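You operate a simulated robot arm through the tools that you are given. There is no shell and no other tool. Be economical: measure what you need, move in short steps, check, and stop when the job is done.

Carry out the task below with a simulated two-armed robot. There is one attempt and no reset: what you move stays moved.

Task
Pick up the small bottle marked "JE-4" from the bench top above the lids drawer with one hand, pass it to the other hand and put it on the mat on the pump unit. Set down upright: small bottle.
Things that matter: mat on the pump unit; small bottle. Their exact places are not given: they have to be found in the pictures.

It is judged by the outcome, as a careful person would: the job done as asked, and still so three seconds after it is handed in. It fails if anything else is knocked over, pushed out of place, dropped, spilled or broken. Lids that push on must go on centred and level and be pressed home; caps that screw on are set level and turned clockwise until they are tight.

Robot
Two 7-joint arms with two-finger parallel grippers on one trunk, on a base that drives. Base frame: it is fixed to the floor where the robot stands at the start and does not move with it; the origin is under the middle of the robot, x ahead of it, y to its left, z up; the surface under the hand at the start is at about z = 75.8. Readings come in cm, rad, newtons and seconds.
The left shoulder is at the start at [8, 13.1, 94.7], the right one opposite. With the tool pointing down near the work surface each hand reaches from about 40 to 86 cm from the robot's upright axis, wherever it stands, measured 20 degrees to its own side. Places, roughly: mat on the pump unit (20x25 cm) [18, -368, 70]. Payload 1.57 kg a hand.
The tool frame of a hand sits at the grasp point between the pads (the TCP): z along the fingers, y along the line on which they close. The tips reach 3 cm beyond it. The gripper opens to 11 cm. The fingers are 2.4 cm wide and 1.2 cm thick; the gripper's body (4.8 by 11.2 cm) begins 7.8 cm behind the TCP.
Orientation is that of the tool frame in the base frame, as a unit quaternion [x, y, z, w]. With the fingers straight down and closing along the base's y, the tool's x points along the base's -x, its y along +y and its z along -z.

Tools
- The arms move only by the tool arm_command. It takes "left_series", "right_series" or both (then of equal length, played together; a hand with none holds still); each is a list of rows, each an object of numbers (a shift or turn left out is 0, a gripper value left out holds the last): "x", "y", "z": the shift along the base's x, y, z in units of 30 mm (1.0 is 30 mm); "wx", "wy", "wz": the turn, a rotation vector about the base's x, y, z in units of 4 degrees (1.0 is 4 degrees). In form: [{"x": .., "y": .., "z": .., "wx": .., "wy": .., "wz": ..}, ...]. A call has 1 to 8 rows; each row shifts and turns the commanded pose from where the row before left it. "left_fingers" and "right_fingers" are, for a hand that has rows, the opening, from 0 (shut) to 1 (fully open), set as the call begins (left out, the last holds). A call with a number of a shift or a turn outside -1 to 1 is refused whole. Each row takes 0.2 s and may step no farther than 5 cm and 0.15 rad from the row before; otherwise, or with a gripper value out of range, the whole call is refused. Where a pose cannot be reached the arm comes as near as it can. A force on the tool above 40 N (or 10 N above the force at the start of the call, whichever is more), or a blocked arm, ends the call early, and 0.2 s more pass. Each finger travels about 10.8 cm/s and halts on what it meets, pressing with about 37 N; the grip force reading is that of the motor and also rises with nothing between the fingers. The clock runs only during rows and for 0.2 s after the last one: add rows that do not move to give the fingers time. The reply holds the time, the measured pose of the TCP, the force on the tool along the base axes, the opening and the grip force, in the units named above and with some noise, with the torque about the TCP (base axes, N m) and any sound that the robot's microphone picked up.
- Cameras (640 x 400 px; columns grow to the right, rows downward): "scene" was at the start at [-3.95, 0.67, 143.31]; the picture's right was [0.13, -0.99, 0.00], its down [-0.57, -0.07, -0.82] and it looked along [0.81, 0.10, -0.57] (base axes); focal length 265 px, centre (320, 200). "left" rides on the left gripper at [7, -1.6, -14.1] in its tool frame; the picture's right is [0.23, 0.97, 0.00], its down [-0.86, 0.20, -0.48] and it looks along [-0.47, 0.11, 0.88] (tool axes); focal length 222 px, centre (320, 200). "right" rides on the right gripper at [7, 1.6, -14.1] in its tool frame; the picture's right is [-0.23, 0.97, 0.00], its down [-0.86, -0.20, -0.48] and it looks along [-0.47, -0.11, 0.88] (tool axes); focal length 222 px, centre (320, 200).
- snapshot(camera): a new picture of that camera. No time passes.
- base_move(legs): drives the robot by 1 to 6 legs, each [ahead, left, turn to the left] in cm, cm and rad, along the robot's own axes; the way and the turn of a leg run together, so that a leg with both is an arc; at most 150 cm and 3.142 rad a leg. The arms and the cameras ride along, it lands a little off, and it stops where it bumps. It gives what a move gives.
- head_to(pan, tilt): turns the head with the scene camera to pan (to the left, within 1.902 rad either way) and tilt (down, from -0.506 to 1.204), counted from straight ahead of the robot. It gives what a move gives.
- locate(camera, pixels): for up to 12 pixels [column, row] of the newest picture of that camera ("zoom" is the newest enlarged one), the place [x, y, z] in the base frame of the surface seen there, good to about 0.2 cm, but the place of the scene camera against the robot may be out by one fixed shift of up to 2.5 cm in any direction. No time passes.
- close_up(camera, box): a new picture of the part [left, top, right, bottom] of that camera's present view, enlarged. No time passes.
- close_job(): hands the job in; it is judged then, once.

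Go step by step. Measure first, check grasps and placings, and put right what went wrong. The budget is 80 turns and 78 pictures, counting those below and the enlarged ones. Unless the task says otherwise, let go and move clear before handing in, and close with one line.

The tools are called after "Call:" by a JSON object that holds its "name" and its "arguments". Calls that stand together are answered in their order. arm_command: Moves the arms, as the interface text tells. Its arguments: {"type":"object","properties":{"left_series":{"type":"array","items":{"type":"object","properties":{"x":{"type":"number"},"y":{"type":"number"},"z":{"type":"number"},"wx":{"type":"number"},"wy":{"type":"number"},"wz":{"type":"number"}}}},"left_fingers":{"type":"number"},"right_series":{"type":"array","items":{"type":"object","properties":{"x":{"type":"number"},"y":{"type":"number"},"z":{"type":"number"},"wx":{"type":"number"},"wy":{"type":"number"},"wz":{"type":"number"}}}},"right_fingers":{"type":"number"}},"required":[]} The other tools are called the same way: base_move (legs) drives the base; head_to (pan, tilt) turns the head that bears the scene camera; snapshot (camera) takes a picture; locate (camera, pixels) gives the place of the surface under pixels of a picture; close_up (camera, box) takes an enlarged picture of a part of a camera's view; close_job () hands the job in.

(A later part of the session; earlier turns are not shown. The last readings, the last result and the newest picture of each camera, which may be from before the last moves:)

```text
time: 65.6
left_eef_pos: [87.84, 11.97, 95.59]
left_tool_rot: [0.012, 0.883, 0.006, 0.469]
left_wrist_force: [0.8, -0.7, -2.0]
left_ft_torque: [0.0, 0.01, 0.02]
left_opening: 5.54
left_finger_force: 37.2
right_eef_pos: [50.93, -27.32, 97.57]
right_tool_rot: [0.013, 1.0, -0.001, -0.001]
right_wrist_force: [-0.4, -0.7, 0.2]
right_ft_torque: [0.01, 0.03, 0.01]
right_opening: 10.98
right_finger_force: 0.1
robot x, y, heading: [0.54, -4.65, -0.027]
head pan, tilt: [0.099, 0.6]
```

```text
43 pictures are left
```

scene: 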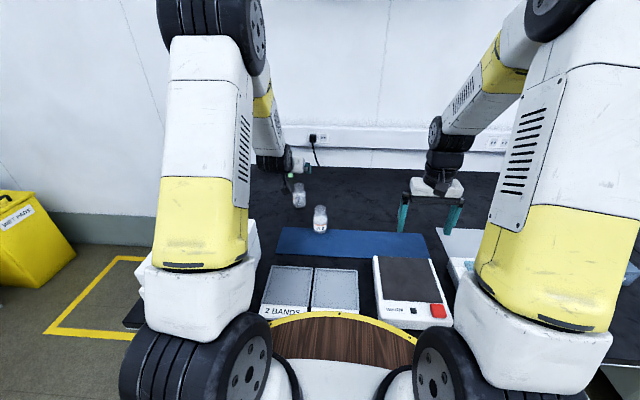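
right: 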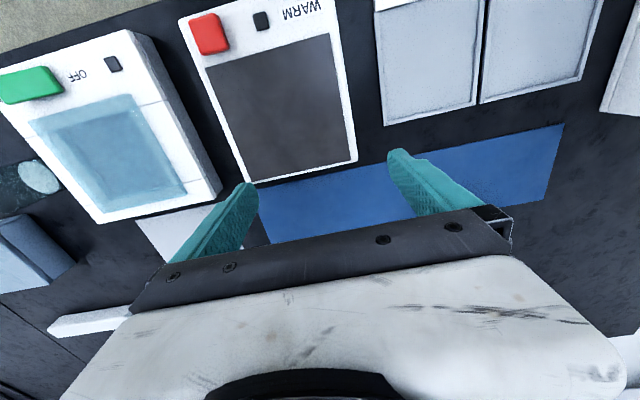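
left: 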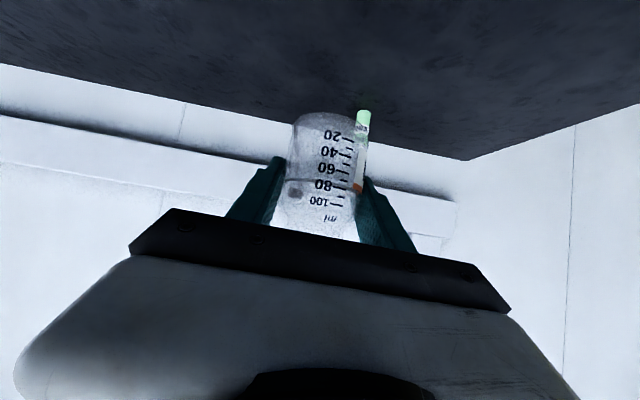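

The bottle is held upright and clear. I'll bring it back to the handover place at about (62,2,99).

Call:
{"name": "arm_command", "arguments": {"left_series": [{"x": -0.4, "y": -0.2, "z": 0.2}, {"x": -0.8, "y": -0.33, "z": 0.2}, {"x": -0.9, "y": -0.33, "z": 0.2}, {"x": -0.9, "y": -0.33, "z": 0.2}, {"x": -0.9, "y": -0.33, "z": 0.2}, {"x": -0.9, "y": -0.33, "z": 0.1}, {"x": -0.9, "y": -0.33}, {"x": -0.5, "y": -0.2}]}}

Call:
{"name": "arm_command", "arguments": {"left_series": [{"x": -0.6, "y": -0.3}, {"x": -0.9, "y": -0.4}, {"x": -0.6, "y": -0.3}, {}]}}

Call:
{"name": "snapshot", "arguments": {"camera": "scene"}}

Call:
{"name": "snapshot", "arguments": {"camera": "right"}}

```text
time: 67.4
left_eef_pos: [69.5, 4.74, 98.8]
left_tool_rot: [0.01, 0.883, 0.007, 0.468]
left_wrist_force: [0.5, 0.3, -2.5]
left_ft_torque: [-0.02, 0.03, 0.01]
left_opening: 5.5
left_finger_force: 36.9
right_eef_pos: [50.87, -27.2, 97.71]
right_tool_rot: [0.013, 1.0, -0.001, -0.001]
right_wrist_force: [-0.3, 0.1, -0.4]
right_ft_torque: [0.01, 0.01, 0.01]
right_opening: 11.01
right_finger_force: 0.1
robot x, y, heading: [0.11, -5.1, -0.028]
head pan, tilt: [0.099, 0.6]
```

```text
time: 68.4
left_eef_pos: [63.17, 1.73, 98.87]
left_tool_rot: [0.011, 0.883, 0.006, 0.469]
left_wrist_force: [-0.4, 0.1, -2.6]
left_ft_torque: [0.01, 0.02, 0.02]
left_opening: 5.53
left_finger_force: 36.8
right_eef_pos: [50.89, -27.17, 97.62]
right_tool_rot: [0.013, 1.0, 0.0, -0.001]
right_wrist_force: [0.5, -0.1, -0.5]
right_ft_torque: [0.03, -0.01, 0.03]
right_opening: 10.99
right_finger_force: 0.0
robot x, y, heading: [0.44, -4.51, -0.024]
head pan, tilt: [0.099, 0.6]
```

```text
42 pictures are left
```

scene: 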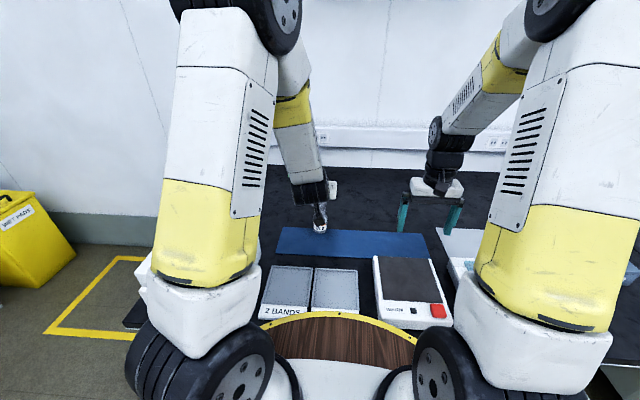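

```text
41 pictures are left
```

right: 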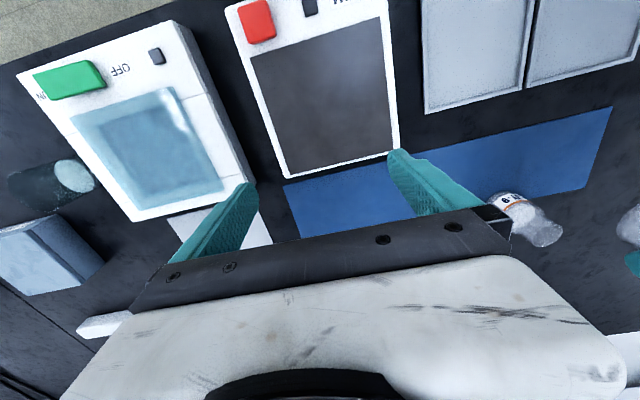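

The left hand holds JE-4 at (63,1.7,98.9). I'll lower it slightly and back it up, then raise the right hand and turn its camera on the neck.

Call:
{"name": "arm_command", "arguments": {"left_series": [{"x": -0.3, "z": -0.4}, {"x": -0.5, "z": -0.5}, {"x": -0.2, "z": -0.3}, {}, {}, {}], "right_series": [{"z": 0.8, "x": 0.3}, {"z": 0.9, "x": 0.4}, {"z": 0.9, "x": 0.4}, {"z": 0.9, "y": 0.5, "x": 0.3}, {"z": 0.5, "y": 0.8, "x": 0.3}, {"y": 0.7}], "right_fingers": 1}}

Call:
{"name": "snapshot", "arguments": {"camera": "right"}}

Call:
{"name": "snapshot", "arguments": {"camera": "scene"}}

```text
time: 69.8
left_eef_pos: [60.3, 1.71, 94.96]
left_tool_rot: [0.012, 0.883, 0.006, 0.469]
left_wrist_force: [-0.4, -0.2, -1.5]
left_ft_torque: [-0.01, -0.01, 0.0]
left_opening: 5.51
left_finger_force: 37.3
right_eef_pos: [56.03, -21.17, 109.82]
right_tool_rot: [0.012, 1.0, 0.0, -0.002]
right_wrist_force: [0.1, -0.9, 0.6]
right_ft_torque: [0.03, 0.03, 0.0]
right_opening: 11.0
right_finger_force: 0.0
robot x, y, heading: [0.49, -4.6, -0.025]
head pan, tilt: [0.099, 0.6]
```

```text
40 pictures are left
```

right: 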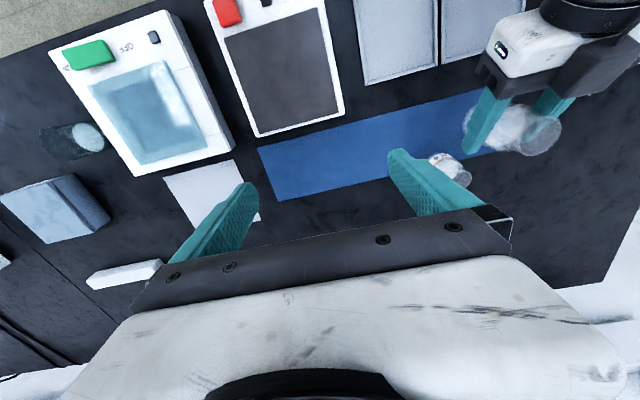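

```text
39 pictures are left
```

scene: 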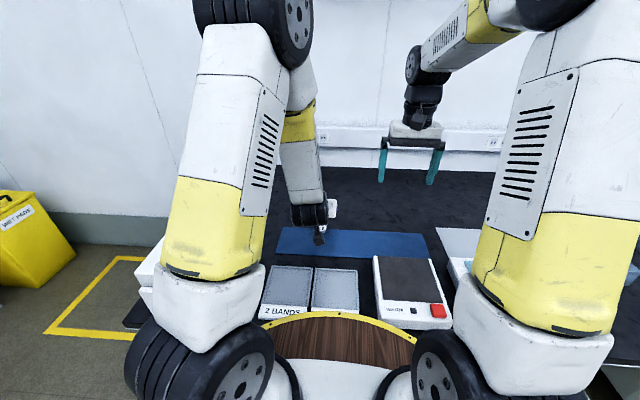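

The right camera sees the held bottle's neck at (540,130). I'll enlarge and locate the rim.

Call:
{"name": "close_up", "arguments": {"camera": "right", "box": [450, 60, 610, 170]}}

Call:
{"name": "locate", "arguments": {"camera": "right", "pixels": [[525, 120], [540, 152], [560, 130], [556, 117], [535, 115], [530, 140], [525, 154], [560, 138]]}}

```text
3.64 times, centred on (530, 115) of right
```

zoom: 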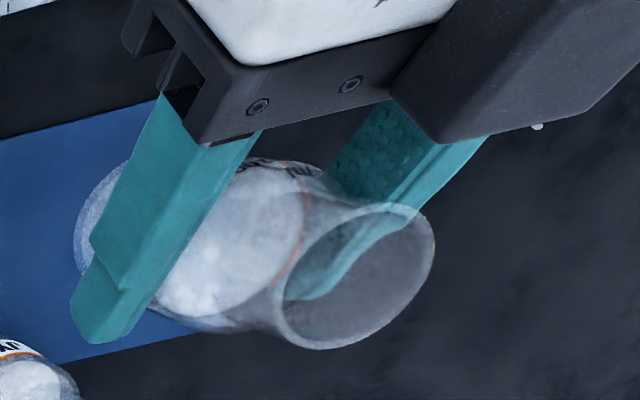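

```text
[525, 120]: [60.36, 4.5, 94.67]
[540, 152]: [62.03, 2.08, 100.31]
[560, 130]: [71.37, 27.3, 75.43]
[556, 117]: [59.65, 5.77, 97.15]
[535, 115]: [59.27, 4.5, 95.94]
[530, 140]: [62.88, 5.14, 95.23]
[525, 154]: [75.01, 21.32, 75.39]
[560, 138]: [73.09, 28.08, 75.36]
```

The rim shows in the enlargement around (285–435, 205–348). I'll locate several rim edge points.

Call:
{"name": "locate", "arguments": {"camera": "zoom", "pixels": [[433, 250], [431, 235], [420, 215], [350, 346], [320, 346], [395, 206], [290, 325], [281, 310], [410, 300], [380, 335], [275, 325], [250, 330]]}}

```text
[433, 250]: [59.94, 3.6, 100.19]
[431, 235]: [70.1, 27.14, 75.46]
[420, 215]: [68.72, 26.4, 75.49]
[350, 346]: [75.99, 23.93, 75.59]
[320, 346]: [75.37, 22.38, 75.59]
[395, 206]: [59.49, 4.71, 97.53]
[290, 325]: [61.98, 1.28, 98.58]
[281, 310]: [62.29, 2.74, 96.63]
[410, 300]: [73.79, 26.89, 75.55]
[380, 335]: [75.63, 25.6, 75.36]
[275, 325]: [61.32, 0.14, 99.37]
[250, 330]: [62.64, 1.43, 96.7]
```

The rim centre is about (60.3,1.85) with rim z≈100.4 and neck radius ≈2. I'll bring the right hand to the side, above rim level, and check arm clearances.

Call:
{"name": "arm_command", "arguments": {"right_series": [{"x": 0.3, "y": 0.8}, {"x": 0.4, "y": 0.9}, {"x": 0.4, "y": 0.9}, {"x": 0.33, "y": 0.9}, {"y": 0.9}, {}], "right_fingers": 1}}

Call:
{"name": "snapshot", "arguments": {"camera": "right"}}

Call:
{"name": "close_up", "arguments": {"camera": "scene", "box": [220, 60, 460, 260]}}

```text
time: 71.2
left_eef_pos: [60.19, 1.6, 95.14]
left_tool_rot: [0.012, 0.883, 0.006, 0.469]
left_wrist_force: [-0.6, -0.4, -2.3]
left_ft_torque: [0.0, 0.01, -0.01]
left_opening: 5.54
left_finger_force: 37.0
right_eef_pos: [60.21, -7.84, 109.67]
right_tool_rot: [0.012, 1.0, -0.001, -0.001]
right_wrist_force: [0.0, -0.4, 1.2]
right_ft_torque: [-0.03, 0.02, 0.01]
right_opening: 11.01
right_finger_force: 0.1
robot x, y, heading: [0.68, -5.03, -0.027]
head pan, tilt: [0.099, 0.6]
```

```text
37 pictures are left
```

right: 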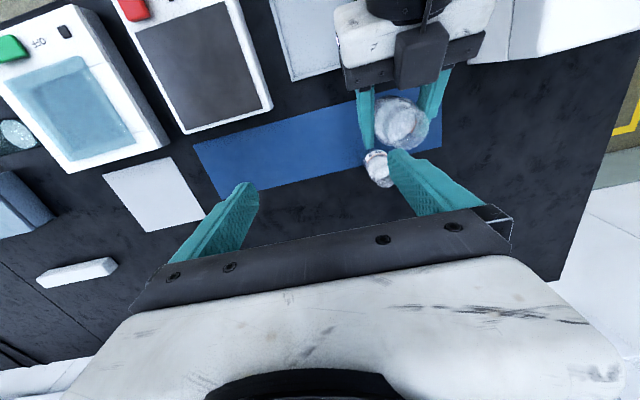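

```text
2.00 times, centred on (340, 160) of scene
```

zoom: 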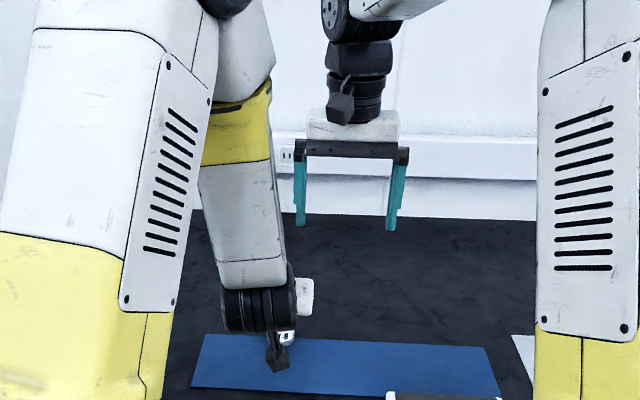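

I need to know where the left forearm is relative to the right hand's final place, so I'll locate points on both.

Call:
{"name": "locate", "arguments": {"camera": "zoom", "pixels": [[240, 270], [270, 250], [265, 200], [265, 160], [262, 100], [265, 40], [305, 295], [290, 300], [340, 105], [350, 60], [325, 20], [350, 130]]}}

```text
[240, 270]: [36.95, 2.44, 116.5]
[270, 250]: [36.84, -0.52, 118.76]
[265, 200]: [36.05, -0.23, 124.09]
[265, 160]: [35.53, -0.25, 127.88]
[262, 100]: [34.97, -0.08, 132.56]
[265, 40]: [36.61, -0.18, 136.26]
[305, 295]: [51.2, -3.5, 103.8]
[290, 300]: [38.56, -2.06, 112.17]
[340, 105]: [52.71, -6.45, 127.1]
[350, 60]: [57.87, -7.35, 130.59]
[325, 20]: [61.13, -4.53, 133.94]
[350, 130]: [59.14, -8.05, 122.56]
```

The left forearm stands near x 36–46, and the right hand's camera bracket will be at x≥51, so there is clearance. I'll move the right hand over the neck, staying above the rim.

Call:
{"name": "arm_command", "arguments": {"right_series": [{"y": 0.7}, {"y": 0.9}, {"y": 0.9}, {"y": 0.7, "x": 0.03}, {}], "right_fingers": 1}}

Call:
{"name": "snapshot", "arguments": {"camera": "right"}}

Call:
{"name": "close_up", "arguments": {"camera": "scene", "box": [220, 60, 460, 260]}}

```text
time: 72.4
left_eef_pos: [60.21, 1.54, 95.12]
left_tool_rot: [0.011, 0.883, 0.006, 0.469]
left_wrist_force: [-0.2, 0.3, -1.5]
left_ft_torque: [-0.02, -0.01, -0.01]
left_opening: 5.52
left_finger_force: 36.6
right_eef_pos: [60.34, 1.51, 109.61]
right_tool_rot: [0.013, 1.0, 0.001, 0.0]
right_wrist_force: [-0.5, 0.0, -0.1]
right_ft_torque: [-0.02, -0.01, -0.01]
right_opening: 11.01
right_finger_force: 0.1
robot x, y, heading: [0.52, -5.21, -0.028]
head pan, tilt: [0.099, 0.6]
```

```text
35 pictures are left
```

right: 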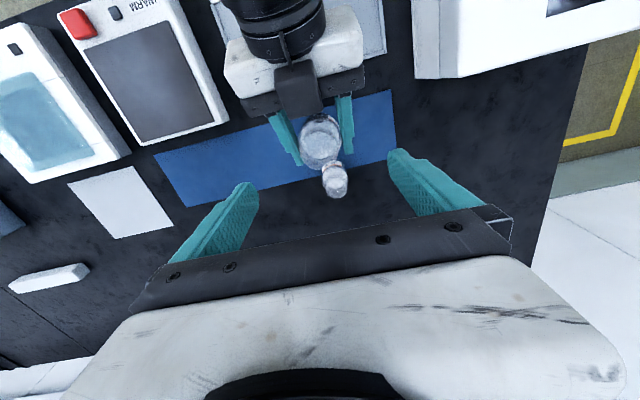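

```text
2.00 times, centred on (340, 160) of scene
```

zoom: 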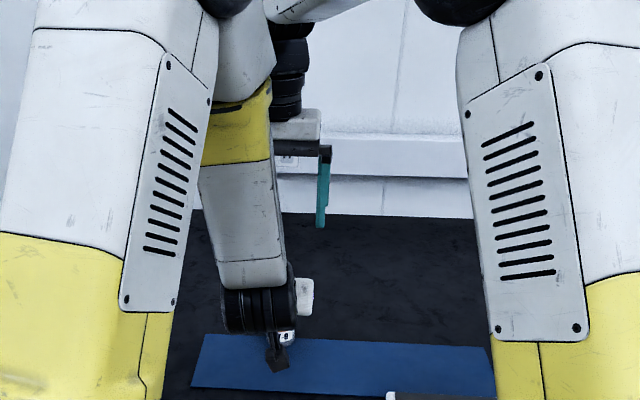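

The right hand hangs over the bottle at (320,140). I'll recheck the rim centre before descending.

Call:
{"name": "close_up", "arguments": {"camera": "right", "box": [260, 80, 380, 200]}}

Call:
{"name": "locate", "arguments": {"camera": "right", "pixels": [[302, 140], [338, 140], [320, 158], [320, 122], [306, 152], [336, 128], [306, 128], [334, 153], [324, 150], [315, 130]]}}

```text
3.33 times, centred on (320, 140) of right
```

zoom: 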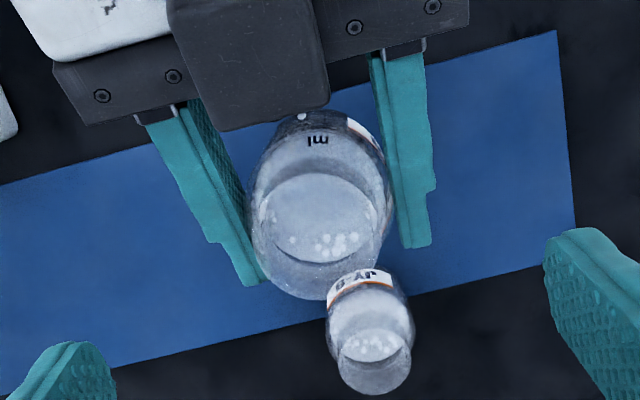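

```text
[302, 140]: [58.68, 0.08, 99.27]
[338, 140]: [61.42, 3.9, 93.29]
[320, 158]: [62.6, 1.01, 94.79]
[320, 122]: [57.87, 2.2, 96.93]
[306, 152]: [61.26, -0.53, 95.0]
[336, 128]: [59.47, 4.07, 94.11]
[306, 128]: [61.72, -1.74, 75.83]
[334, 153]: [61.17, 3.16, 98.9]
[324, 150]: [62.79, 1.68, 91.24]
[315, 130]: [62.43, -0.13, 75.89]
```

The neck edges at (58.7,0.1) and (61.2,3.2) give a centre of about (60.0,1.6), nearly under the TCP. I'll check the dark block on the left gripper at zoom (250,60), since it may be in the way.

Call:
{"name": "locate", "arguments": {"camera": "zoom", "pixels": [[250, 20], [250, 60], [250, 100], [300, 90], [220, 110], [120, 90], [400, 30], [400, 100], [400, 230], [210, 220], [250, 280]]}}

```text
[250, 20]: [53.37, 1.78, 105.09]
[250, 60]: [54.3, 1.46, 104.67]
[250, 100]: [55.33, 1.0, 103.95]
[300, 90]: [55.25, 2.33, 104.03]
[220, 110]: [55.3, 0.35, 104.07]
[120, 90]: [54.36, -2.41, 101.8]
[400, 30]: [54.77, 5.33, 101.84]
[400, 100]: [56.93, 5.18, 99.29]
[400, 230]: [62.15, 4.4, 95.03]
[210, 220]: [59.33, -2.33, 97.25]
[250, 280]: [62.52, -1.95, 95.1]
```

The block tops out at z≈105, 4.6 cm behind the neck, so it is clear of my fingers. I'll descend with the right fingertips stopping at about z 98.3, above the left fingers.

Call:
{"name": "arm_command", "arguments": {"right_series": [{"x": -0.1, "y": 0.03, "z": -0.5}, {"z": -0.7}, {"z": -0.7}, {"z": -0.5}, {"z": -0.35}, {}], "right_fingers": 1}}

Call:
{"name": "snapshot", "arguments": {"camera": "right"}}

```text
time: 73.8
left_eef_pos: [60.3, 1.59, 95.07]
left_tool_rot: [0.012, 0.883, 0.006, 0.469]
left_wrist_force: [0.0, 0.1, -1.5]
left_ft_torque: [-0.02, -0.01, 0.0]
left_opening: 5.5
left_finger_force: 37.0
right_eef_pos: [60.06, 1.62, 101.2]
right_tool_rot: [0.013, 1.0, 0.0, -0.001]
right_wrist_force: [0.3, 0.1, 0.2]
right_ft_torque: [0.0, 0.01, -0.01]
right_opening: 11.01
right_finger_force: 0.1
robot x, y, heading: [0.2, -4.74, -0.031]
head pan, tilt: [0.099, 0.6]
```

```text
32 pictures are left
```

right: 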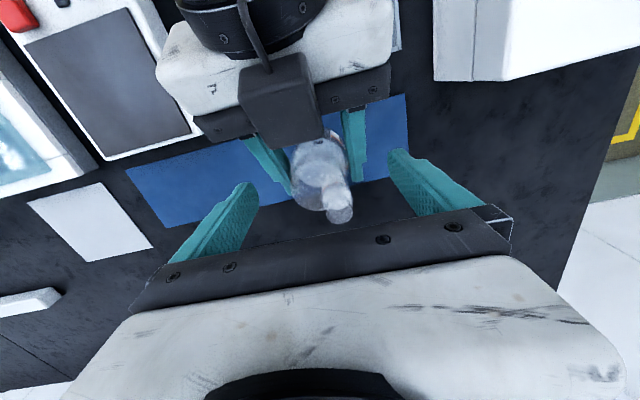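

No contact so far and the neck lies between the right fingers. I'll close the right hand.

Call:
{"name": "arm_command", "arguments": {"right_series": [{}, {}, {}, {}], "right_fingers": 0}}

Call:
{"name": "close_up", "arguments": {"camera": "right", "box": [240, 100, 400, 230]}}

```text
time: 74.8
left_eef_pos: [60.27, 1.83, 95.17]
left_tool_rot: [0.011, 0.883, 0.006, 0.469]
left_wrist_force: [0.4, 8.8, -3.0]
left_ft_torque: [-0.8, -0.1, 0.04]
left_opening: 5.52
left_finger_force: 37.2
right_eef_pos: [60.09, 1.58, 101.36]
right_tool_rot: [0.013, 1.0, -0.001, -0.001]
right_wrist_force: [-0.4, -9.4, 0.4]
right_ft_torque: [0.25, 0.14, -0.04]
right_opening: 4.09
right_finger_force: 36.9
robot x, y, heading: [0.23, -5.16, -0.028]
head pan, tilt: [0.099, 0.6]
```

```text
3.08 times, centred on (320, 165) of right
```

zoom: 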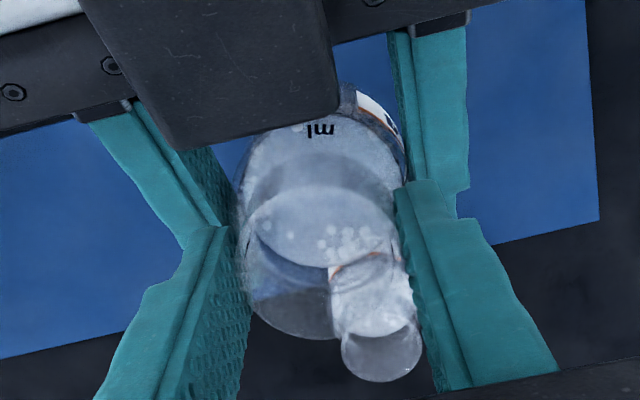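

The right hand holds the neck (4.09 cm, 37 N) with a small 9 N side load. I'll relieve that, then open the left hand.

Call:
{"name": "arm_command", "arguments": {"right_series": [{"y": -0.07}, {}]}}

Call:
{"name": "arm_command", "arguments": {"left_series": [{}, {}, {}, {}], "left_fingers": 1}}

Call:
{"name": "snapshot", "arguments": {"camera": "left"}}

```text
time: 75.4
left_eef_pos: [60.24, 1.67, 95.1]
left_tool_rot: [0.012, 0.883, 0.005, 0.47]
left_wrist_force: [1.3, 3.7, 0.2]
left_ft_torque: [-0.62, 0.02, 0.11]
left_opening: 5.51
left_finger_force: 36.9
right_eef_pos: [60.11, 1.55, 101.32]
right_tool_rot: [0.013, 1.0, -0.001, -0.001]
right_wrist_force: [-1.8, -3.1, 0.6]
right_ft_torque: [0.37, 0.03, -0.14]
right_opening: 4.08
right_finger_force: 36.8
robot x, y, heading: [0.67, -5.16, -0.023]
head pan, tilt: [0.099, 0.6]
```

```text
time: 76.4
left_eef_pos: [60.11, 1.71, 95.16]
left_tool_rot: [0.011, 0.883, 0.006, 0.469]
left_wrist_force: [0.0, -0.4, -0.2]
left_ft_torque: [0.0, 0.02, -0.02]
left_opening: 11.02
left_finger_force: 0.1
right_eef_pos: [60.06, 1.51, 101.46]
right_tool_rot: [0.013, 1.0, 0.0, -0.001]
right_wrist_force: [0.2, -0.2, 0.7]
right_ft_torque: [0.04, -0.02, -0.01]
right_opening: 4.09
right_finger_force: 37.0
robot x, y, heading: [0.59, -4.38, -0.025]
head pan, tilt: [0.099, 0.6]
```

```text
30 pictures are left
```

left: 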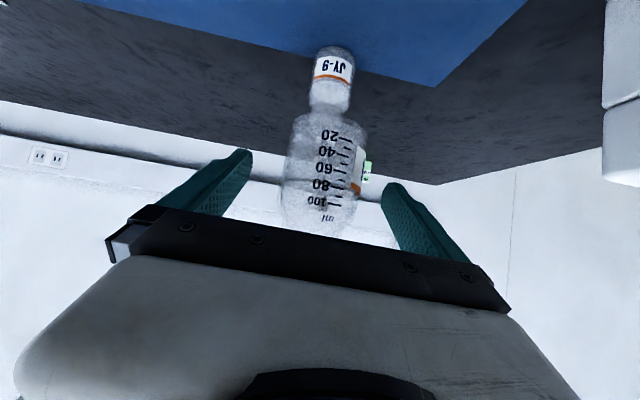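

The left hand is open and the bottle hangs from the right hand. I'll withdraw the left hand along its tool axis.

Call:
{"name": "arm_command", "arguments": {"left_series": [{"x": -0.4, "z": 0.27}, {"x": -0.5, "z": 0.34}, {"x": -0.5, "z": 0.34}, {"x": -0.5, "z": 0.34}, {"x": -0.5, "z": 0.34}, {}], "left_fingers": 1}}

Call:
{"name": "snapshot", "arguments": {"camera": "left"}}

```text
time: 77.8
left_eef_pos: [55.66, 0.74, 100.59]
left_tool_rot: [0.012, 0.883, 0.007, 0.469]
left_wrist_force: [0.1, 0.1, 1.3]
left_ft_torque: [-0.01, -0.05, -0.02]
left_opening: 11.02
left_finger_force: 0.0
left hand out of reach, approached as far as the arm can: row 3, 4, 5
right_eef_pos: [60.09, 1.48, 101.22]
right_tool_rot: [0.014, 1.0, 0.0, -0.001]
right_wrist_force: [-0.4, -0.5, -0.2]
right_ft_torque: [0.0, -0.01, 0.0]
right_opening: 4.07
right_finger_force: 36.8
robot x, y, heading: [0.52, -4.86, -0.026]
head pan, tilt: [0.099, 0.6]
```

```text
29 pictures are left
```

left: 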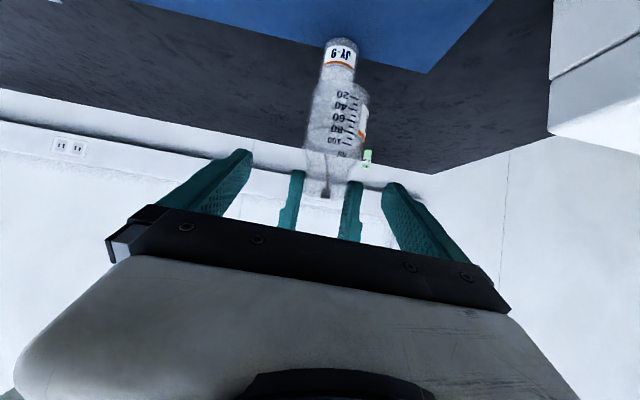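

The left arm can fold no further, so I'll move the right hand forward and up with the bottle, clear of the left fingers.

Call:
{"name": "arm_command", "arguments": {"right_series": [{"x": 0.4}, {"x": 0.8, "z": 0.1}, {"x": 0.9, "z": 0.3}, {"x": 0.9, "z": 0.4}, {"x": 0.4, "z": 0.3}, {}], "right_fingers": 0}}

Call:
{"name": "arm_command", "arguments": {"left_series": [{"y": 0.6, "x": 0.3}, {"y": 0.9, "wy": 1}, {"y": 0.9, "wy": 1}, {"y": 0.9, "wy": 1}, {"y": 0.9, "wy": 1}, {"y": 0.9, "wy": 1}, {"y": 0.9, "wy": 1}, {"y": 0.9, "wy": 1}], "right_series": [{}, {}, {"y": -0.8}, {"y": -0.9}, {"y": -0.9}, {"y": -0.9}, {"y": -0.8}, {}]}}

Call:
{"name": "arm_command", "arguments": {"left_series": [{"y": 0.3, "wy": 1}, {"wy": 1}, {"wy": 1}, {"wy": 1}, {"wy": 1}, {"wy": 1}, {"wy": 1}, {}]}}

Call:
{"name": "snapshot", "arguments": {"camera": "scene"}}

```text
time: 79.2
left_eef_pos: [55.74, 0.63, 100.51]
left_tool_rot: [0.012, 0.883, 0.006, 0.469]
left_wrist_force: [0.0, 0.3, 0.2]
left_ft_torque: [0.0, -0.01, -0.01]
left_opening: 11.02
left_finger_force: 0.0
right_eef_pos: [70.32, 1.83, 104.69]
right_tool_rot: [0.012, 1.0, 0.0, -0.001]
right_wrist_force: [0.3, -0.7, -1.9]
right_ft_torque: [-0.01, 0.02, 0.01]
right_opening: 4.08
right_finger_force: 36.7
robot x, y, heading: [0.33, -4.89, -0.027]
head pan, tilt: [0.099, 0.6]
```

```text
time: 81.0
left_eef_pos: [56.64, 21.38, 100.38]
left_tool_rot: [0.013, 0.97, 0.002, 0.241]
left_wrist_force: [0.3, 0.5, 0.3]
left_ft_torque: [0.01, -0.04, 0.03]
left_opening: 10.98
left_finger_force: 0.1
right_eef_pos: [70.1, -11.39, 104.46]
right_tool_rot: [0.012, 1.0, 0.0, -0.001]
right_wrist_force: [-0.2, 0.9, -2.5]
right_ft_torque: [0.02, 0.0, 0.01]
right_opening: 4.08
right_finger_force: 37.9
robot x, y, heading: [0.23, -4.59, -0.025]
head pan, tilt: [0.099, 0.6]
```

```text
time: 82.8
left_eef_pos: [56.8, 22.41, 100.54]
left_tool_rot: [0.014, 1.0, -0.001, -0.001]
left_wrist_force: [0.5, 0.0, -0.4]
left_ft_torque: [0.01, 0.0, 0.04]
left_opening: 11.0
left_finger_force: 0.0
right_eef_pos: [70.22, -11.47, 104.52]
right_tool_rot: [0.013, 1.0, -0.001, -0.001]
right_wrist_force: [0.3, 0.3, -2.1]
right_ft_torque: [0.0, 0.01, 0.02]
right_opening: 4.07
right_finger_force: 37.8
robot x, y, heading: [0.3, -4.92, -0.023]
head pan, tilt: [0.099, 0.6]
```

```text
28 pictures are left
```

scene: 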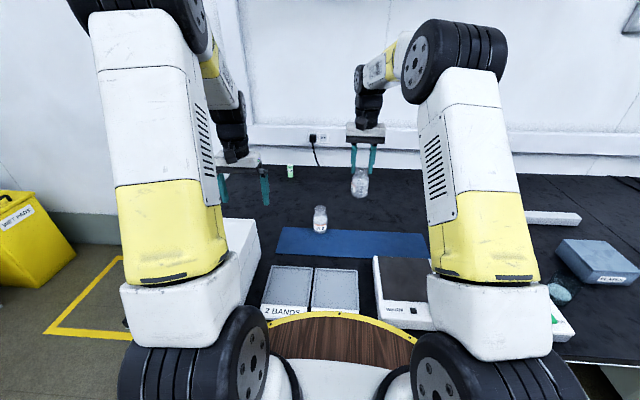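

The handover is done and JY-9 is undisturbed. I'll tuck the right hand in, then back off and drive along the aisle toward the pump unit.

Call:
{"name": "arm_command", "arguments": {"right_series": [{"x": -0.5, "z": 0.3, "y": -0.3}, {"x": -0.8, "z": 0.3, "y": -0.4}, {"x": -0.9, "y": -0.5}, {"x": -0.9, "y": -0.6}, {"x": -0.9, "y": -0.6}, {"x": -0.9, "y": -0.6}, {"x": -0.5, "y": -0.3}, {}]}}

Call:
{"name": "base_move", "arguments": {"legs": [[-95, 0, 0.025], [0, -110, 0], [0, -110, 0], [0, -100, 0]]}}

Call:
{"name": "head_to", "arguments": {"pan": -0.3, "tilt": 0.5}}

Call:
{"name": "snapshot", "arguments": {"camera": "scene"}}

```text
time: 84.6
left_eef_pos: [56.72, 22.2, 100.63]
left_tool_rot: [0.014, 1.0, 0.0, 0.001]
left_wrist_force: [0.0, 0.2, 0.1]
left_ft_torque: [-0.02, 0.0, -0.01]
left_opening: 11.0
left_finger_force: 0.1
right_eef_pos: [54.1, -21.26, 106.41]
right_tool_rot: [0.013, 1.0, 0.0, -0.001]
right_wrist_force: [-0.1, -0.2, -2.2]
right_ft_torque: [0.02, -0.02, -0.01]
right_opening: 4.08
right_finger_force: 37.3
robot x, y, heading: [0.85, -4.89, -0.023]
head pan, tilt: [0.099, 0.6]
```

```text
time: 104.7
left_eef_pos: [-37.7, -295.54, 100.6]
left_tool_rot: [0.006, 1.0, 0.0, 0.0]
left_wrist_force: [-0.4, 0.3, 0.7]
left_ft_torque: [0.03, -0.04, -0.02]
left_opening: 11.01
left_finger_force: 0.1
right_eef_pos: [-39.61, -338.99, 106.42]
right_tool_rot: [0.005, 1.0, 0.001, -0.001]
right_wrist_force: [-1.7, -0.7, -2.5]
right_ft_torque: [-0.01, 0.01, -0.01]
right_opening: 4.06
right_finger_force: 36.6
robot x, y, heading: [-93.4, -323.35, -0.01]
head pan, tilt: [0.099, 0.6]
```

```text
time: 105.6
left_eef_pos: [-37.65, -295.47, 100.74]
left_tool_rot: [0.005, 1.0, 0.0, 0.0]
left_wrist_force: [0.3, -0.9, 0.2]
left_ft_torque: [-0.02, -0.02, 0.01]
left_opening: 10.98
left_finger_force: 0.1
right_eef_pos: [-39.62, -338.88, 106.49]
right_tool_rot: [0.004, 1.0, 0.001, 0.0]
right_wrist_force: [-1.0, 0.1, -1.1]
right_ft_torque: [0.01, 0.01, 0.01]
right_opening: 4.05
right_finger_force: 37.1
robot x, y, heading: [-93.79, -323.64, -0.009]
head pan, tilt: [-0.3, 0.499]
```

```text
27 pictures are left
```

scene: 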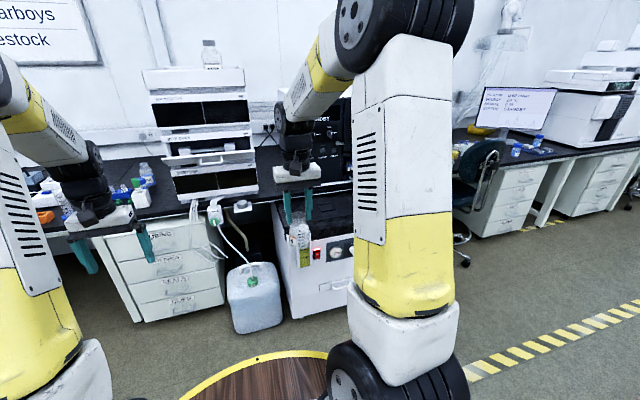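

The pump unit stands behind the bottle at about (320,240). I'll move right a little to see its top between my arms.

Call:
{"name": "base_move", "arguments": {"legs": [[0, -40, 0.01]]}}

Call:
{"name": "head_to", "arguments": {"pan": 0.0, "tilt": 0.55}}

Call:
{"name": "snapshot", "arguments": {"camera": "scene"}}

Call:
{"name": "close_up", "arguments": {"camera": "scene", "box": [230, 120, 410, 260]}}

```text
time: 108.1
left_eef_pos: [-38.08, -334.98, 100.6]
left_tool_rot: [-0.003, 1.0, -0.001, 0.001]
left_wrist_force: [0.3, -1.0, -0.4]
left_ft_torque: [0.01, 0.01, -0.02]
left_opening: 11.0
left_finger_force: 0.2
right_eef_pos: [-39.38, -378.42, 106.51]
right_tool_rot: [-0.004, 1.0, -0.001, -0.001]
right_wrist_force: [0.2, -0.2, -0.9]
right_ft_torque: [0.0, -0.02, 0.0]
right_opening: 4.06
right_finger_force: 37.3
robot x, y, heading: [-93.52, -363.84, 0.008]
head pan, tilt: [-0.3, 0.499]
```

```text
time: 108.9
left_eef_pos: [-38.23, -335.01, 100.49]
left_tool_rot: [-0.003, 1.0, 0.0, 0.0]
left_wrist_force: [0.1, 0.1, 0.4]
left_ft_torque: [0.01, -0.01, -0.02]
left_opening: 10.99
left_finger_force: 0.1
right_eef_pos: [-39.45, -378.46, 106.5]
right_tool_rot: [-0.005, 1.0, 0.0, -0.001]
right_wrist_force: [0.0, 0.2, -2.9]
right_ft_torque: [0.0, 0.03, 0.01]
right_opening: 4.07
right_finger_force: 36.7
robot x, y, heading: [-93.55, -363.92, 0.009]
head pan, tilt: [0.0, 0.55]
```

```text
26 pictures are left
```

scene: 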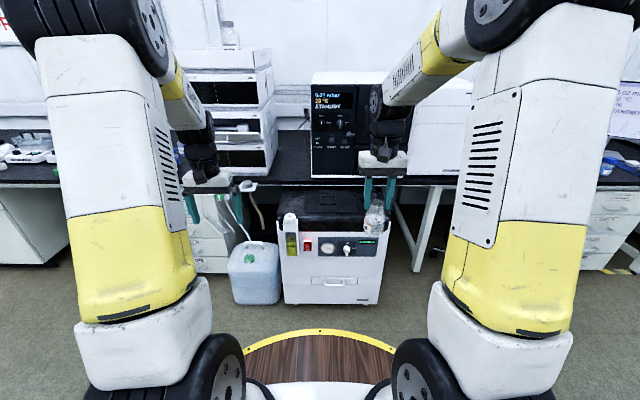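

```text
2.86 times, centred on (320, 190) of scene
```

zoom: 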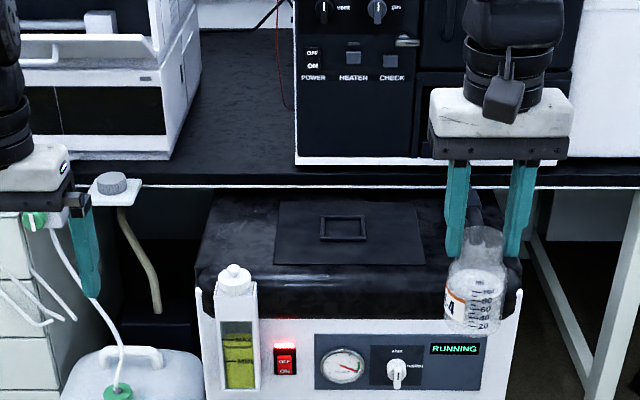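

The mat is the dark rectangle at zoom (275–425, 200–265), with a small frame-like thing on it at (343,228). I'll locate the corners, the frame and the bench edge.

Call:
{"name": "locate", "arguments": {"camera": "zoom", "pixels": [[280, 205], [417, 205], [277, 262], [423, 262], [322, 217], [364, 217], [320, 240], [367, 240], [343, 230], [300, 250], [400, 187], [360, 290]]}}

Call:
{"name": "close_up", "arguments": {"camera": "scene", "box": [295, 175, 365, 225]}}

```text
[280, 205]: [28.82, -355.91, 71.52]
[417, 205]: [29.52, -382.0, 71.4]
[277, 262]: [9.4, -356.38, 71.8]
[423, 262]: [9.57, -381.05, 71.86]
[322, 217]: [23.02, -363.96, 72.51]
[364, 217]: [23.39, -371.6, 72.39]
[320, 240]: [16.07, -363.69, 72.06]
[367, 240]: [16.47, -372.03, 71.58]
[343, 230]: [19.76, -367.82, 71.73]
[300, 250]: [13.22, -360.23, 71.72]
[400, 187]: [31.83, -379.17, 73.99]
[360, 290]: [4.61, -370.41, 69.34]
```

```text
8.00 times, centred on (330, 200) of scene
```

zoom: 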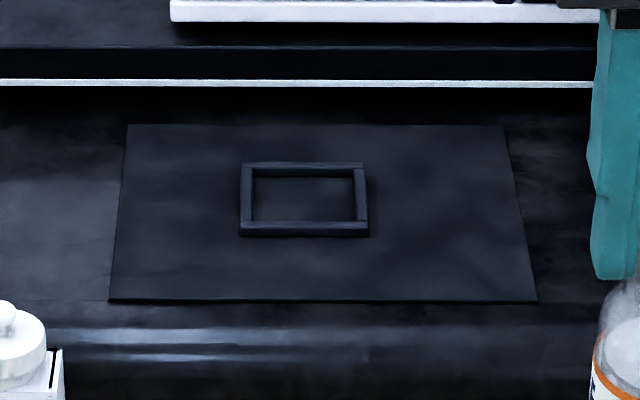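

The mat spans about x 9.4–29, y −356 to −382, with a small raised frame in its middle. I'll set the bottle on the flat right part near (17,−377). First I'll check what stands out in front of the pump unit.

Call:
{"name": "snapshot", "arguments": {"camera": "scene"}}

Call:
{"name": "locate", "arguments": {"camera": "scene", "pixels": [[255, 285], [255, 260], [330, 280], [348, 249], [291, 230], [330, 295], [375, 225], [225, 185], [245, 185]]}}

```text
23 pictures are left
```

scene: 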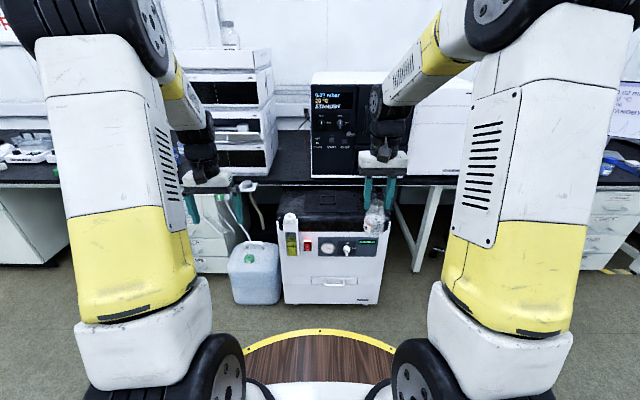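

```text
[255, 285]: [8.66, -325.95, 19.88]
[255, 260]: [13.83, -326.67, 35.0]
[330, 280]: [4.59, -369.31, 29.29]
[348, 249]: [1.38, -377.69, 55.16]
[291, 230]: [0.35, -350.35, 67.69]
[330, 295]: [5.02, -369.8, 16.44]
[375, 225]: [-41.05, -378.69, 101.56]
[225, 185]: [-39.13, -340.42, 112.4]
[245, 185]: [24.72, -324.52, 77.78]
```

Nothing protrudes past about x≈−2. I'll drive 46 cm ahead and look with the right camera.

Call:
{"name": "base_move", "arguments": {"legs": [[46, 0, -0.008]]}}

Call:
{"name": "head_to", "arguments": {"pan": -0.15, "tilt": 0.8}}

Call:
{"name": "snapshot", "arguments": {"camera": "right"}}

Call:
{"name": "snapshot", "arguments": {"camera": "scene"}}

```text
time: 111.7
left_eef_pos: [7.89, -335.28, 100.55]
left_tool_rot: [0.001, 1.0, -0.001, 0.0]
left_wrist_force: [-0.5, -0.1, 0.3]
left_ft_torque: [-0.04, 0.04, -0.01]
left_opening: 10.99
left_finger_force: 0.0
right_eef_pos: [6.19, -378.81, 106.58]
right_tool_rot: [0.0, 1.0, 0.0, -0.001]
right_wrist_force: [0.7, -0.4, -2.2]
right_ft_torque: [0.0, 0.02, 0.0]
right_opening: 4.06
right_finger_force: 37.3
robot x, y, heading: [-47.81, -363.26, 0.001]
head pan, tilt: [0.0, 0.55]
```

```text
time: 112.4
left_eef_pos: [7.86, -335.15, 100.58]
left_tool_rot: [0.001, 1.0, -0.001, 0.0]
left_wrist_force: [0.7, 0.7, -0.9]
left_ft_torque: [-0.03, -0.01, -0.01]
left_opening: 11.0
left_finger_force: 0.1
right_eef_pos: [6.23, -378.75, 106.48]
right_tool_rot: [0.002, 1.0, 0.0, 0.0]
right_wrist_force: [-0.6, -0.9, -1.7]
right_ft_torque: [-0.01, -0.03, 0.0]
right_opening: 4.05
right_finger_force: 37.3
robot x, y, heading: [-47.54, -363.56, -0.003]
head pan, tilt: [-0.15, 0.799]
```

```text
22 pictures are left
```

right: 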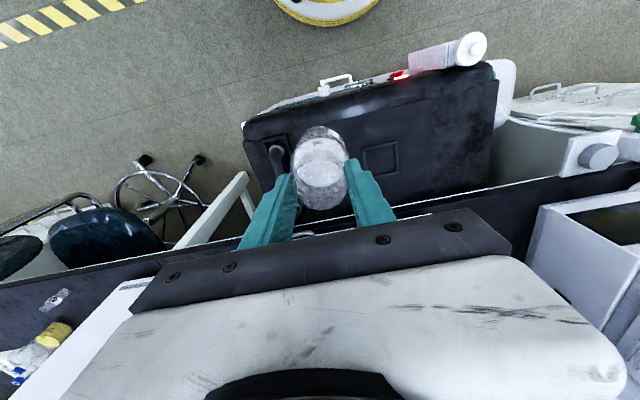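

```text
21 pictures are left
```

scene: 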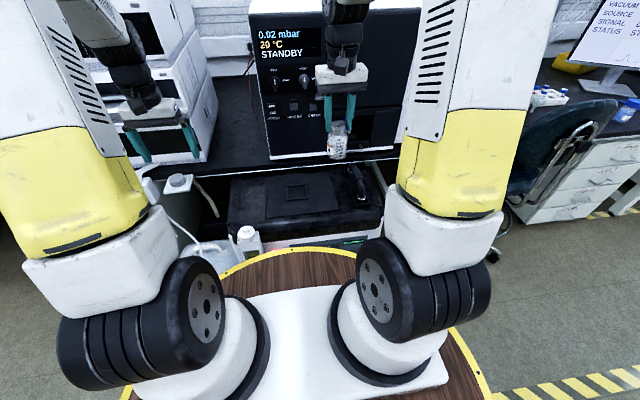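

Next to the mat's right side there's a black upright fitting, at scene (358,185) and right view (278,158). I'll measure it, the frame and the mat with the right camera.

Call:
{"name": "close_up", "arguments": {"camera": "right", "box": [230, 60, 510, 240]}}

Call:
{"name": "close_up", "arguments": {"camera": "scene", "box": [220, 150, 400, 250]}}

Call:
{"name": "locate", "arguments": {"camera": "right", "pixels": [[276, 150], [280, 170], [285, 185], [250, 135], [362, 152], [396, 140], [400, 168], [366, 178], [380, 160], [430, 120], [300, 113]]}}

Call:
{"name": "locate", "arguments": {"camera": "scene", "pixels": [[354, 172], [360, 190], [362, 200], [350, 205], [345, 190], [333, 185]]}}

```text
2.22 times, centred on (370, 150) of right
```

zoom: 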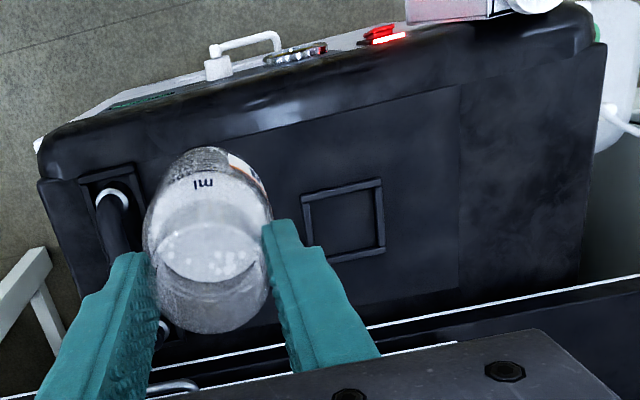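

```text
3.56 times, centred on (310, 200) of scene
```

zoom: 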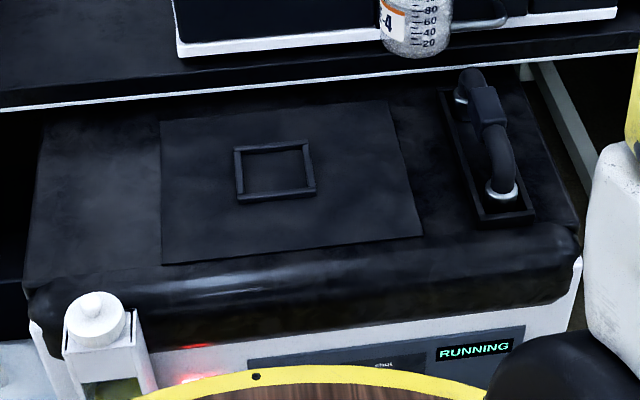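

```text
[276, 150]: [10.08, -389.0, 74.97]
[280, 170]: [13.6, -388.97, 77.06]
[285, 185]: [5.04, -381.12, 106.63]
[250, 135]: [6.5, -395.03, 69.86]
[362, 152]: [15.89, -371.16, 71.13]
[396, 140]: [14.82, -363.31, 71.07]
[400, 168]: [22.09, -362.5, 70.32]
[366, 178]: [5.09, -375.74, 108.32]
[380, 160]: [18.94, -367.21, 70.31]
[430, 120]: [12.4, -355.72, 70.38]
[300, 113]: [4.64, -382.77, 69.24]
```

```text
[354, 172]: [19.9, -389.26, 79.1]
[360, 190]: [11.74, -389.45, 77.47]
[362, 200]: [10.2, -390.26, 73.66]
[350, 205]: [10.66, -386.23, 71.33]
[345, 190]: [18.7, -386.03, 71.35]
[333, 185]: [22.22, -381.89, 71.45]
```

The mat surface is at z≈70.35, the frame spans y −371 to −363, and the carry handle is at y≈−389. I'll set the bottle at (16,−376.5), starting with a descent to about 5 cm above the mat.

Call:
{"name": "arm_command", "arguments": {"right_series": [{"x": 0.5, "y": 0.12, "z": -0.4}, {"x": 0.6, "y": 0.13, "z": -0.9}, {"x": 0.6, "y": 0.13, "z": -0.95}, {"x": 0.6, "y": 0.13, "z": -0.95}, {"x": 0.6, "y": 0.13, "z": -0.95}, {"x": 0.37, "y": 0.13, "z": -0.95}, {"z": -0.9}, {"z": -0.5}], "right_fingers": 0}}

Call:
{"name": "snapshot", "arguments": {"camera": "right"}}

Call:
{"name": "close_up", "arguments": {"camera": "scene", "box": [220, 130, 400, 250]}}

```text
time: 114.2
left_eef_pos: [7.92, -335.2, 100.52]
left_tool_rot: [0.001, 1.0, 0.0, 0.0]
left_wrist_force: [0.2, -0.7, -0.5]
left_ft_torque: [-0.02, 0.01, 0.01]
left_opening: 11.02
left_finger_force: 0.0
right_eef_pos: [15.83, -376.58, 86.95]
right_tool_rot: [0.001, 1.0, 0.0, 0.0]
right_wrist_force: [-0.9, 0.5, -1.9]
right_ft_torque: [0.01, -0.02, 0.01]
right_opening: 4.08
right_finger_force: 37.1
robot x, y, heading: [-47.72, -363.72, -0.0]
head pan, tilt: [-0.15, 0.799]
```

```text
18 pictures are left
```

right: 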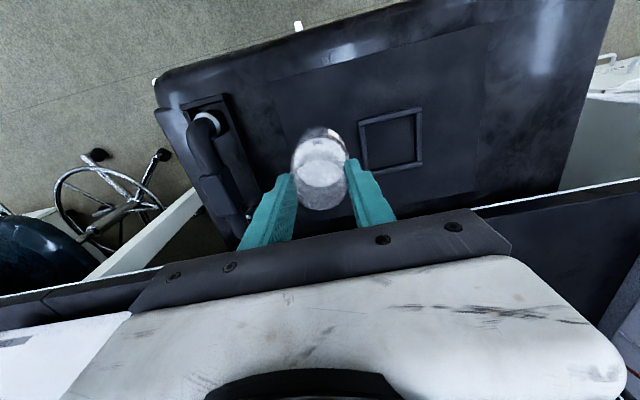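

```text
3.33 times, centred on (310, 190) of scene
```

zoom: 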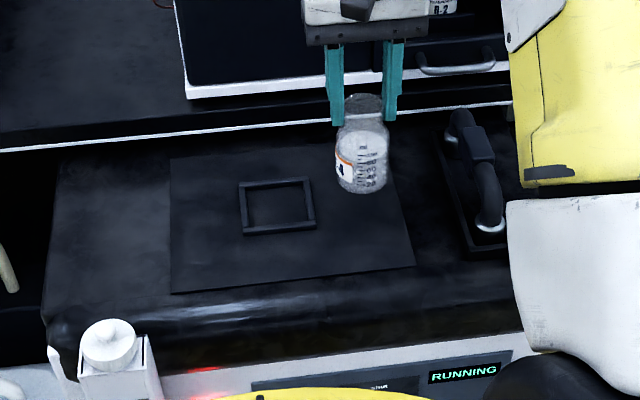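

The bottle hangs over the free right part of the mat. I'll descend slowly, in fine steps near contact.

Call:
{"name": "arm_command", "arguments": {"right_series": [{"z": -0.4}, {"z": -0.5}, {"z": -0.4}, {"z": -0.2}, {}]}}

Call:
{"name": "arm_command", "arguments": {"right_series": [{"z": -0.07}, {"z": -0.07}, {"z": -0.07}, {}]}}

Call:
{"name": "close_up", "arguments": {"camera": "scene", "box": [270, 140, 370, 220]}}

```text
time: 115.4
left_eef_pos: [7.88, -335.17, 100.52]
left_tool_rot: [0.002, 1.0, 0.0, -0.001]
left_wrist_force: [-0.3, 0.4, 0.6]
left_ft_torque: [0.0, 0.0, 0.01]
left_opening: 11.0
left_finger_force: 0.2
right_eef_pos: [16.0, -376.48, 82.42]
right_tool_rot: [0.001, 1.0, 0.0, 0.0]
right_wrist_force: [0.0, 0.2, -2.2]
right_ft_torque: [0.01, 0.0, 0.03]
right_opening: 4.06
right_finger_force: 36.8
robot x, y, heading: [-47.92, -363.69, 0.001]
head pan, tilt: [-0.15, 0.799]
```

```text
time: 116.4
left_eef_pos: [7.86, -335.26, 100.54]
left_tool_rot: [0.0, 1.0, 0.0, 0.0]
left_wrist_force: [-0.1, -0.6, 0.2]
left_ft_torque: [0.02, -0.02, -0.02]
left_opening: 11.02
left_finger_force: 0.0
right_eef_pos: [15.81, -376.55, 81.99]
right_tool_rot: [0.0, 1.0, 0.0, -0.001]
right_wrist_force: [1.1, 0.1, -1.5]
right_ft_torque: [0.0, -0.01, 0.03]
right_opening: 4.06
right_finger_force: 37.0
robot x, y, heading: [-47.64, -364.14, -0.006]
head pan, tilt: [-0.15, 0.799]
```

```text
5.00 times, centred on (320, 180) of scene
```

zoom: 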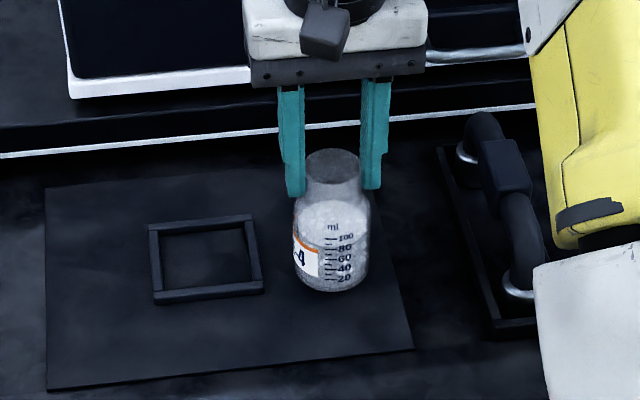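

No contact yet (still −1.5 to −2 N), so I'll keep going in small steps.

Call:
{"name": "arm_command", "arguments": {"right_series": [{"z": -0.06}, {"z": -0.06}, {"z": -0.06}, {}]}}

Call:
{"name": "arm_command", "arguments": {"right_series": [{"z": -0.04}, {"z": -0.04}, {}]}}

```text
time: 117.4
left_eef_pos: [7.72, -335.19, 100.52]
left_tool_rot: [0.0, 1.0, 0.0, 0.0]
left_wrist_force: [0.4, -0.3, -1.0]
left_ft_torque: [-0.01, 0.0, 0.03]
left_opening: 11.0
left_finger_force: 0.0
right_eef_pos: [15.97, -376.41, 81.39]
right_tool_rot: [0.001, 1.0, 0.0, -0.001]
right_wrist_force: [0.2, 0.5, -1.7]
right_ft_torque: [-0.01, -0.03, -0.02]
right_opening: 4.06
right_finger_force: 37.2
robot x, y, heading: [-47.48, -363.63, -0.002]
head pan, tilt: [-0.15, 0.799]
```

```text
time: 118.2
left_eef_pos: [7.72, -335.31, 100.6]
left_tool_rot: [0.001, 1.0, 0.0, -0.001]
left_wrist_force: [0.2, 0.2, -0.1]
left_ft_torque: [0.02, 0.04, -0.03]
left_opening: 11.0
left_finger_force: 0.1
right_eef_pos: [15.9, -376.39, 81.29]
right_tool_rot: [0.0, 1.0, 0.0, 0.002]
right_wrist_force: [-2.4, 1.5, 27.6]
right_ft_torque: [-0.01, 0.03, -0.1]
right_opening: 4.09
right_finger_force: 36.9
robot x, y, heading: [-48.06, -363.38, -0.008]
head pan, tilt: [-0.15, 0.799]
```

It is firmly on the mat (27.6 N). I'll ease the load a little, then release.

Call:
{"name": "arm_command", "arguments": {"right_series": [{"z": 0.025}, {}]}}

Call:
{"name": "arm_command", "arguments": {"right_series": [{}, {}, {}, {}], "right_fingers": 0.9}}

Call:
{"name": "close_up", "arguments": {"camera": "scene", "box": [270, 140, 370, 220]}}

```text
time: 118.8
left_eef_pos: [7.72, -335.24, 100.51]
left_tool_rot: [0.001, 1.0, 0.0, 0.0]
left_wrist_force: [-0.8, 0.2, -0.5]
left_ft_torque: [0.01, -0.01, -0.01]
left_opening: 10.99
left_finger_force: 0.1
right_eef_pos: [15.97, -376.44, 81.18]
right_tool_rot: [0.0, 1.0, 0.0, 0.0]
right_wrist_force: [2.0, 0.0, 22.0]
right_ft_torque: [-0.05, -0.62, -0.03]
right_opening: 4.08
right_finger_force: 36.6
robot x, y, heading: [-47.92, -363.31, 0.005]
head pan, tilt: [-0.15, 0.799]
```

```text
time: 119.8
left_eef_pos: [7.84, -335.27, 100.49]
left_tool_rot: [0.001, 1.0, 0.0, 0.0]
left_wrist_force: [0.1, 0.0, -0.3]
left_ft_torque: [-0.02, -0.03, 0.02]
left_opening: 10.99
left_finger_force: 0.0
right_eef_pos: [15.97, -376.44, 81.1]
right_tool_rot: [0.001, 1.0, 0.0, -0.001]
right_wrist_force: [-0.1, 0.5, -0.1]
right_ft_torque: [0.0, -0.01, 0.0]
right_opening: 9.9
right_finger_force: 0.1
robot x, y, heading: [-47.72, -363.51, -0.004]
head pan, tilt: [-0.15, 0.799]
```

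```text
5.00 times, centred on (320, 180) of scene
```

zoom: 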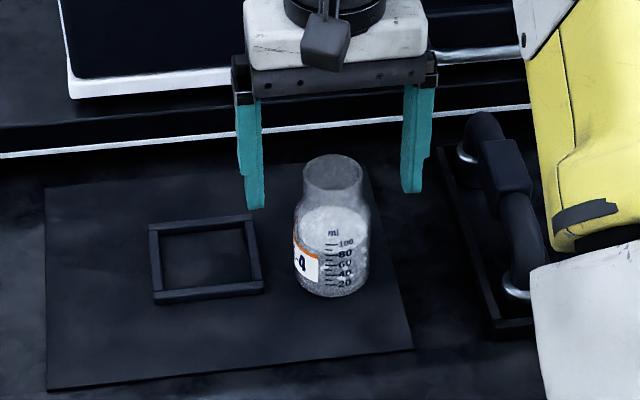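

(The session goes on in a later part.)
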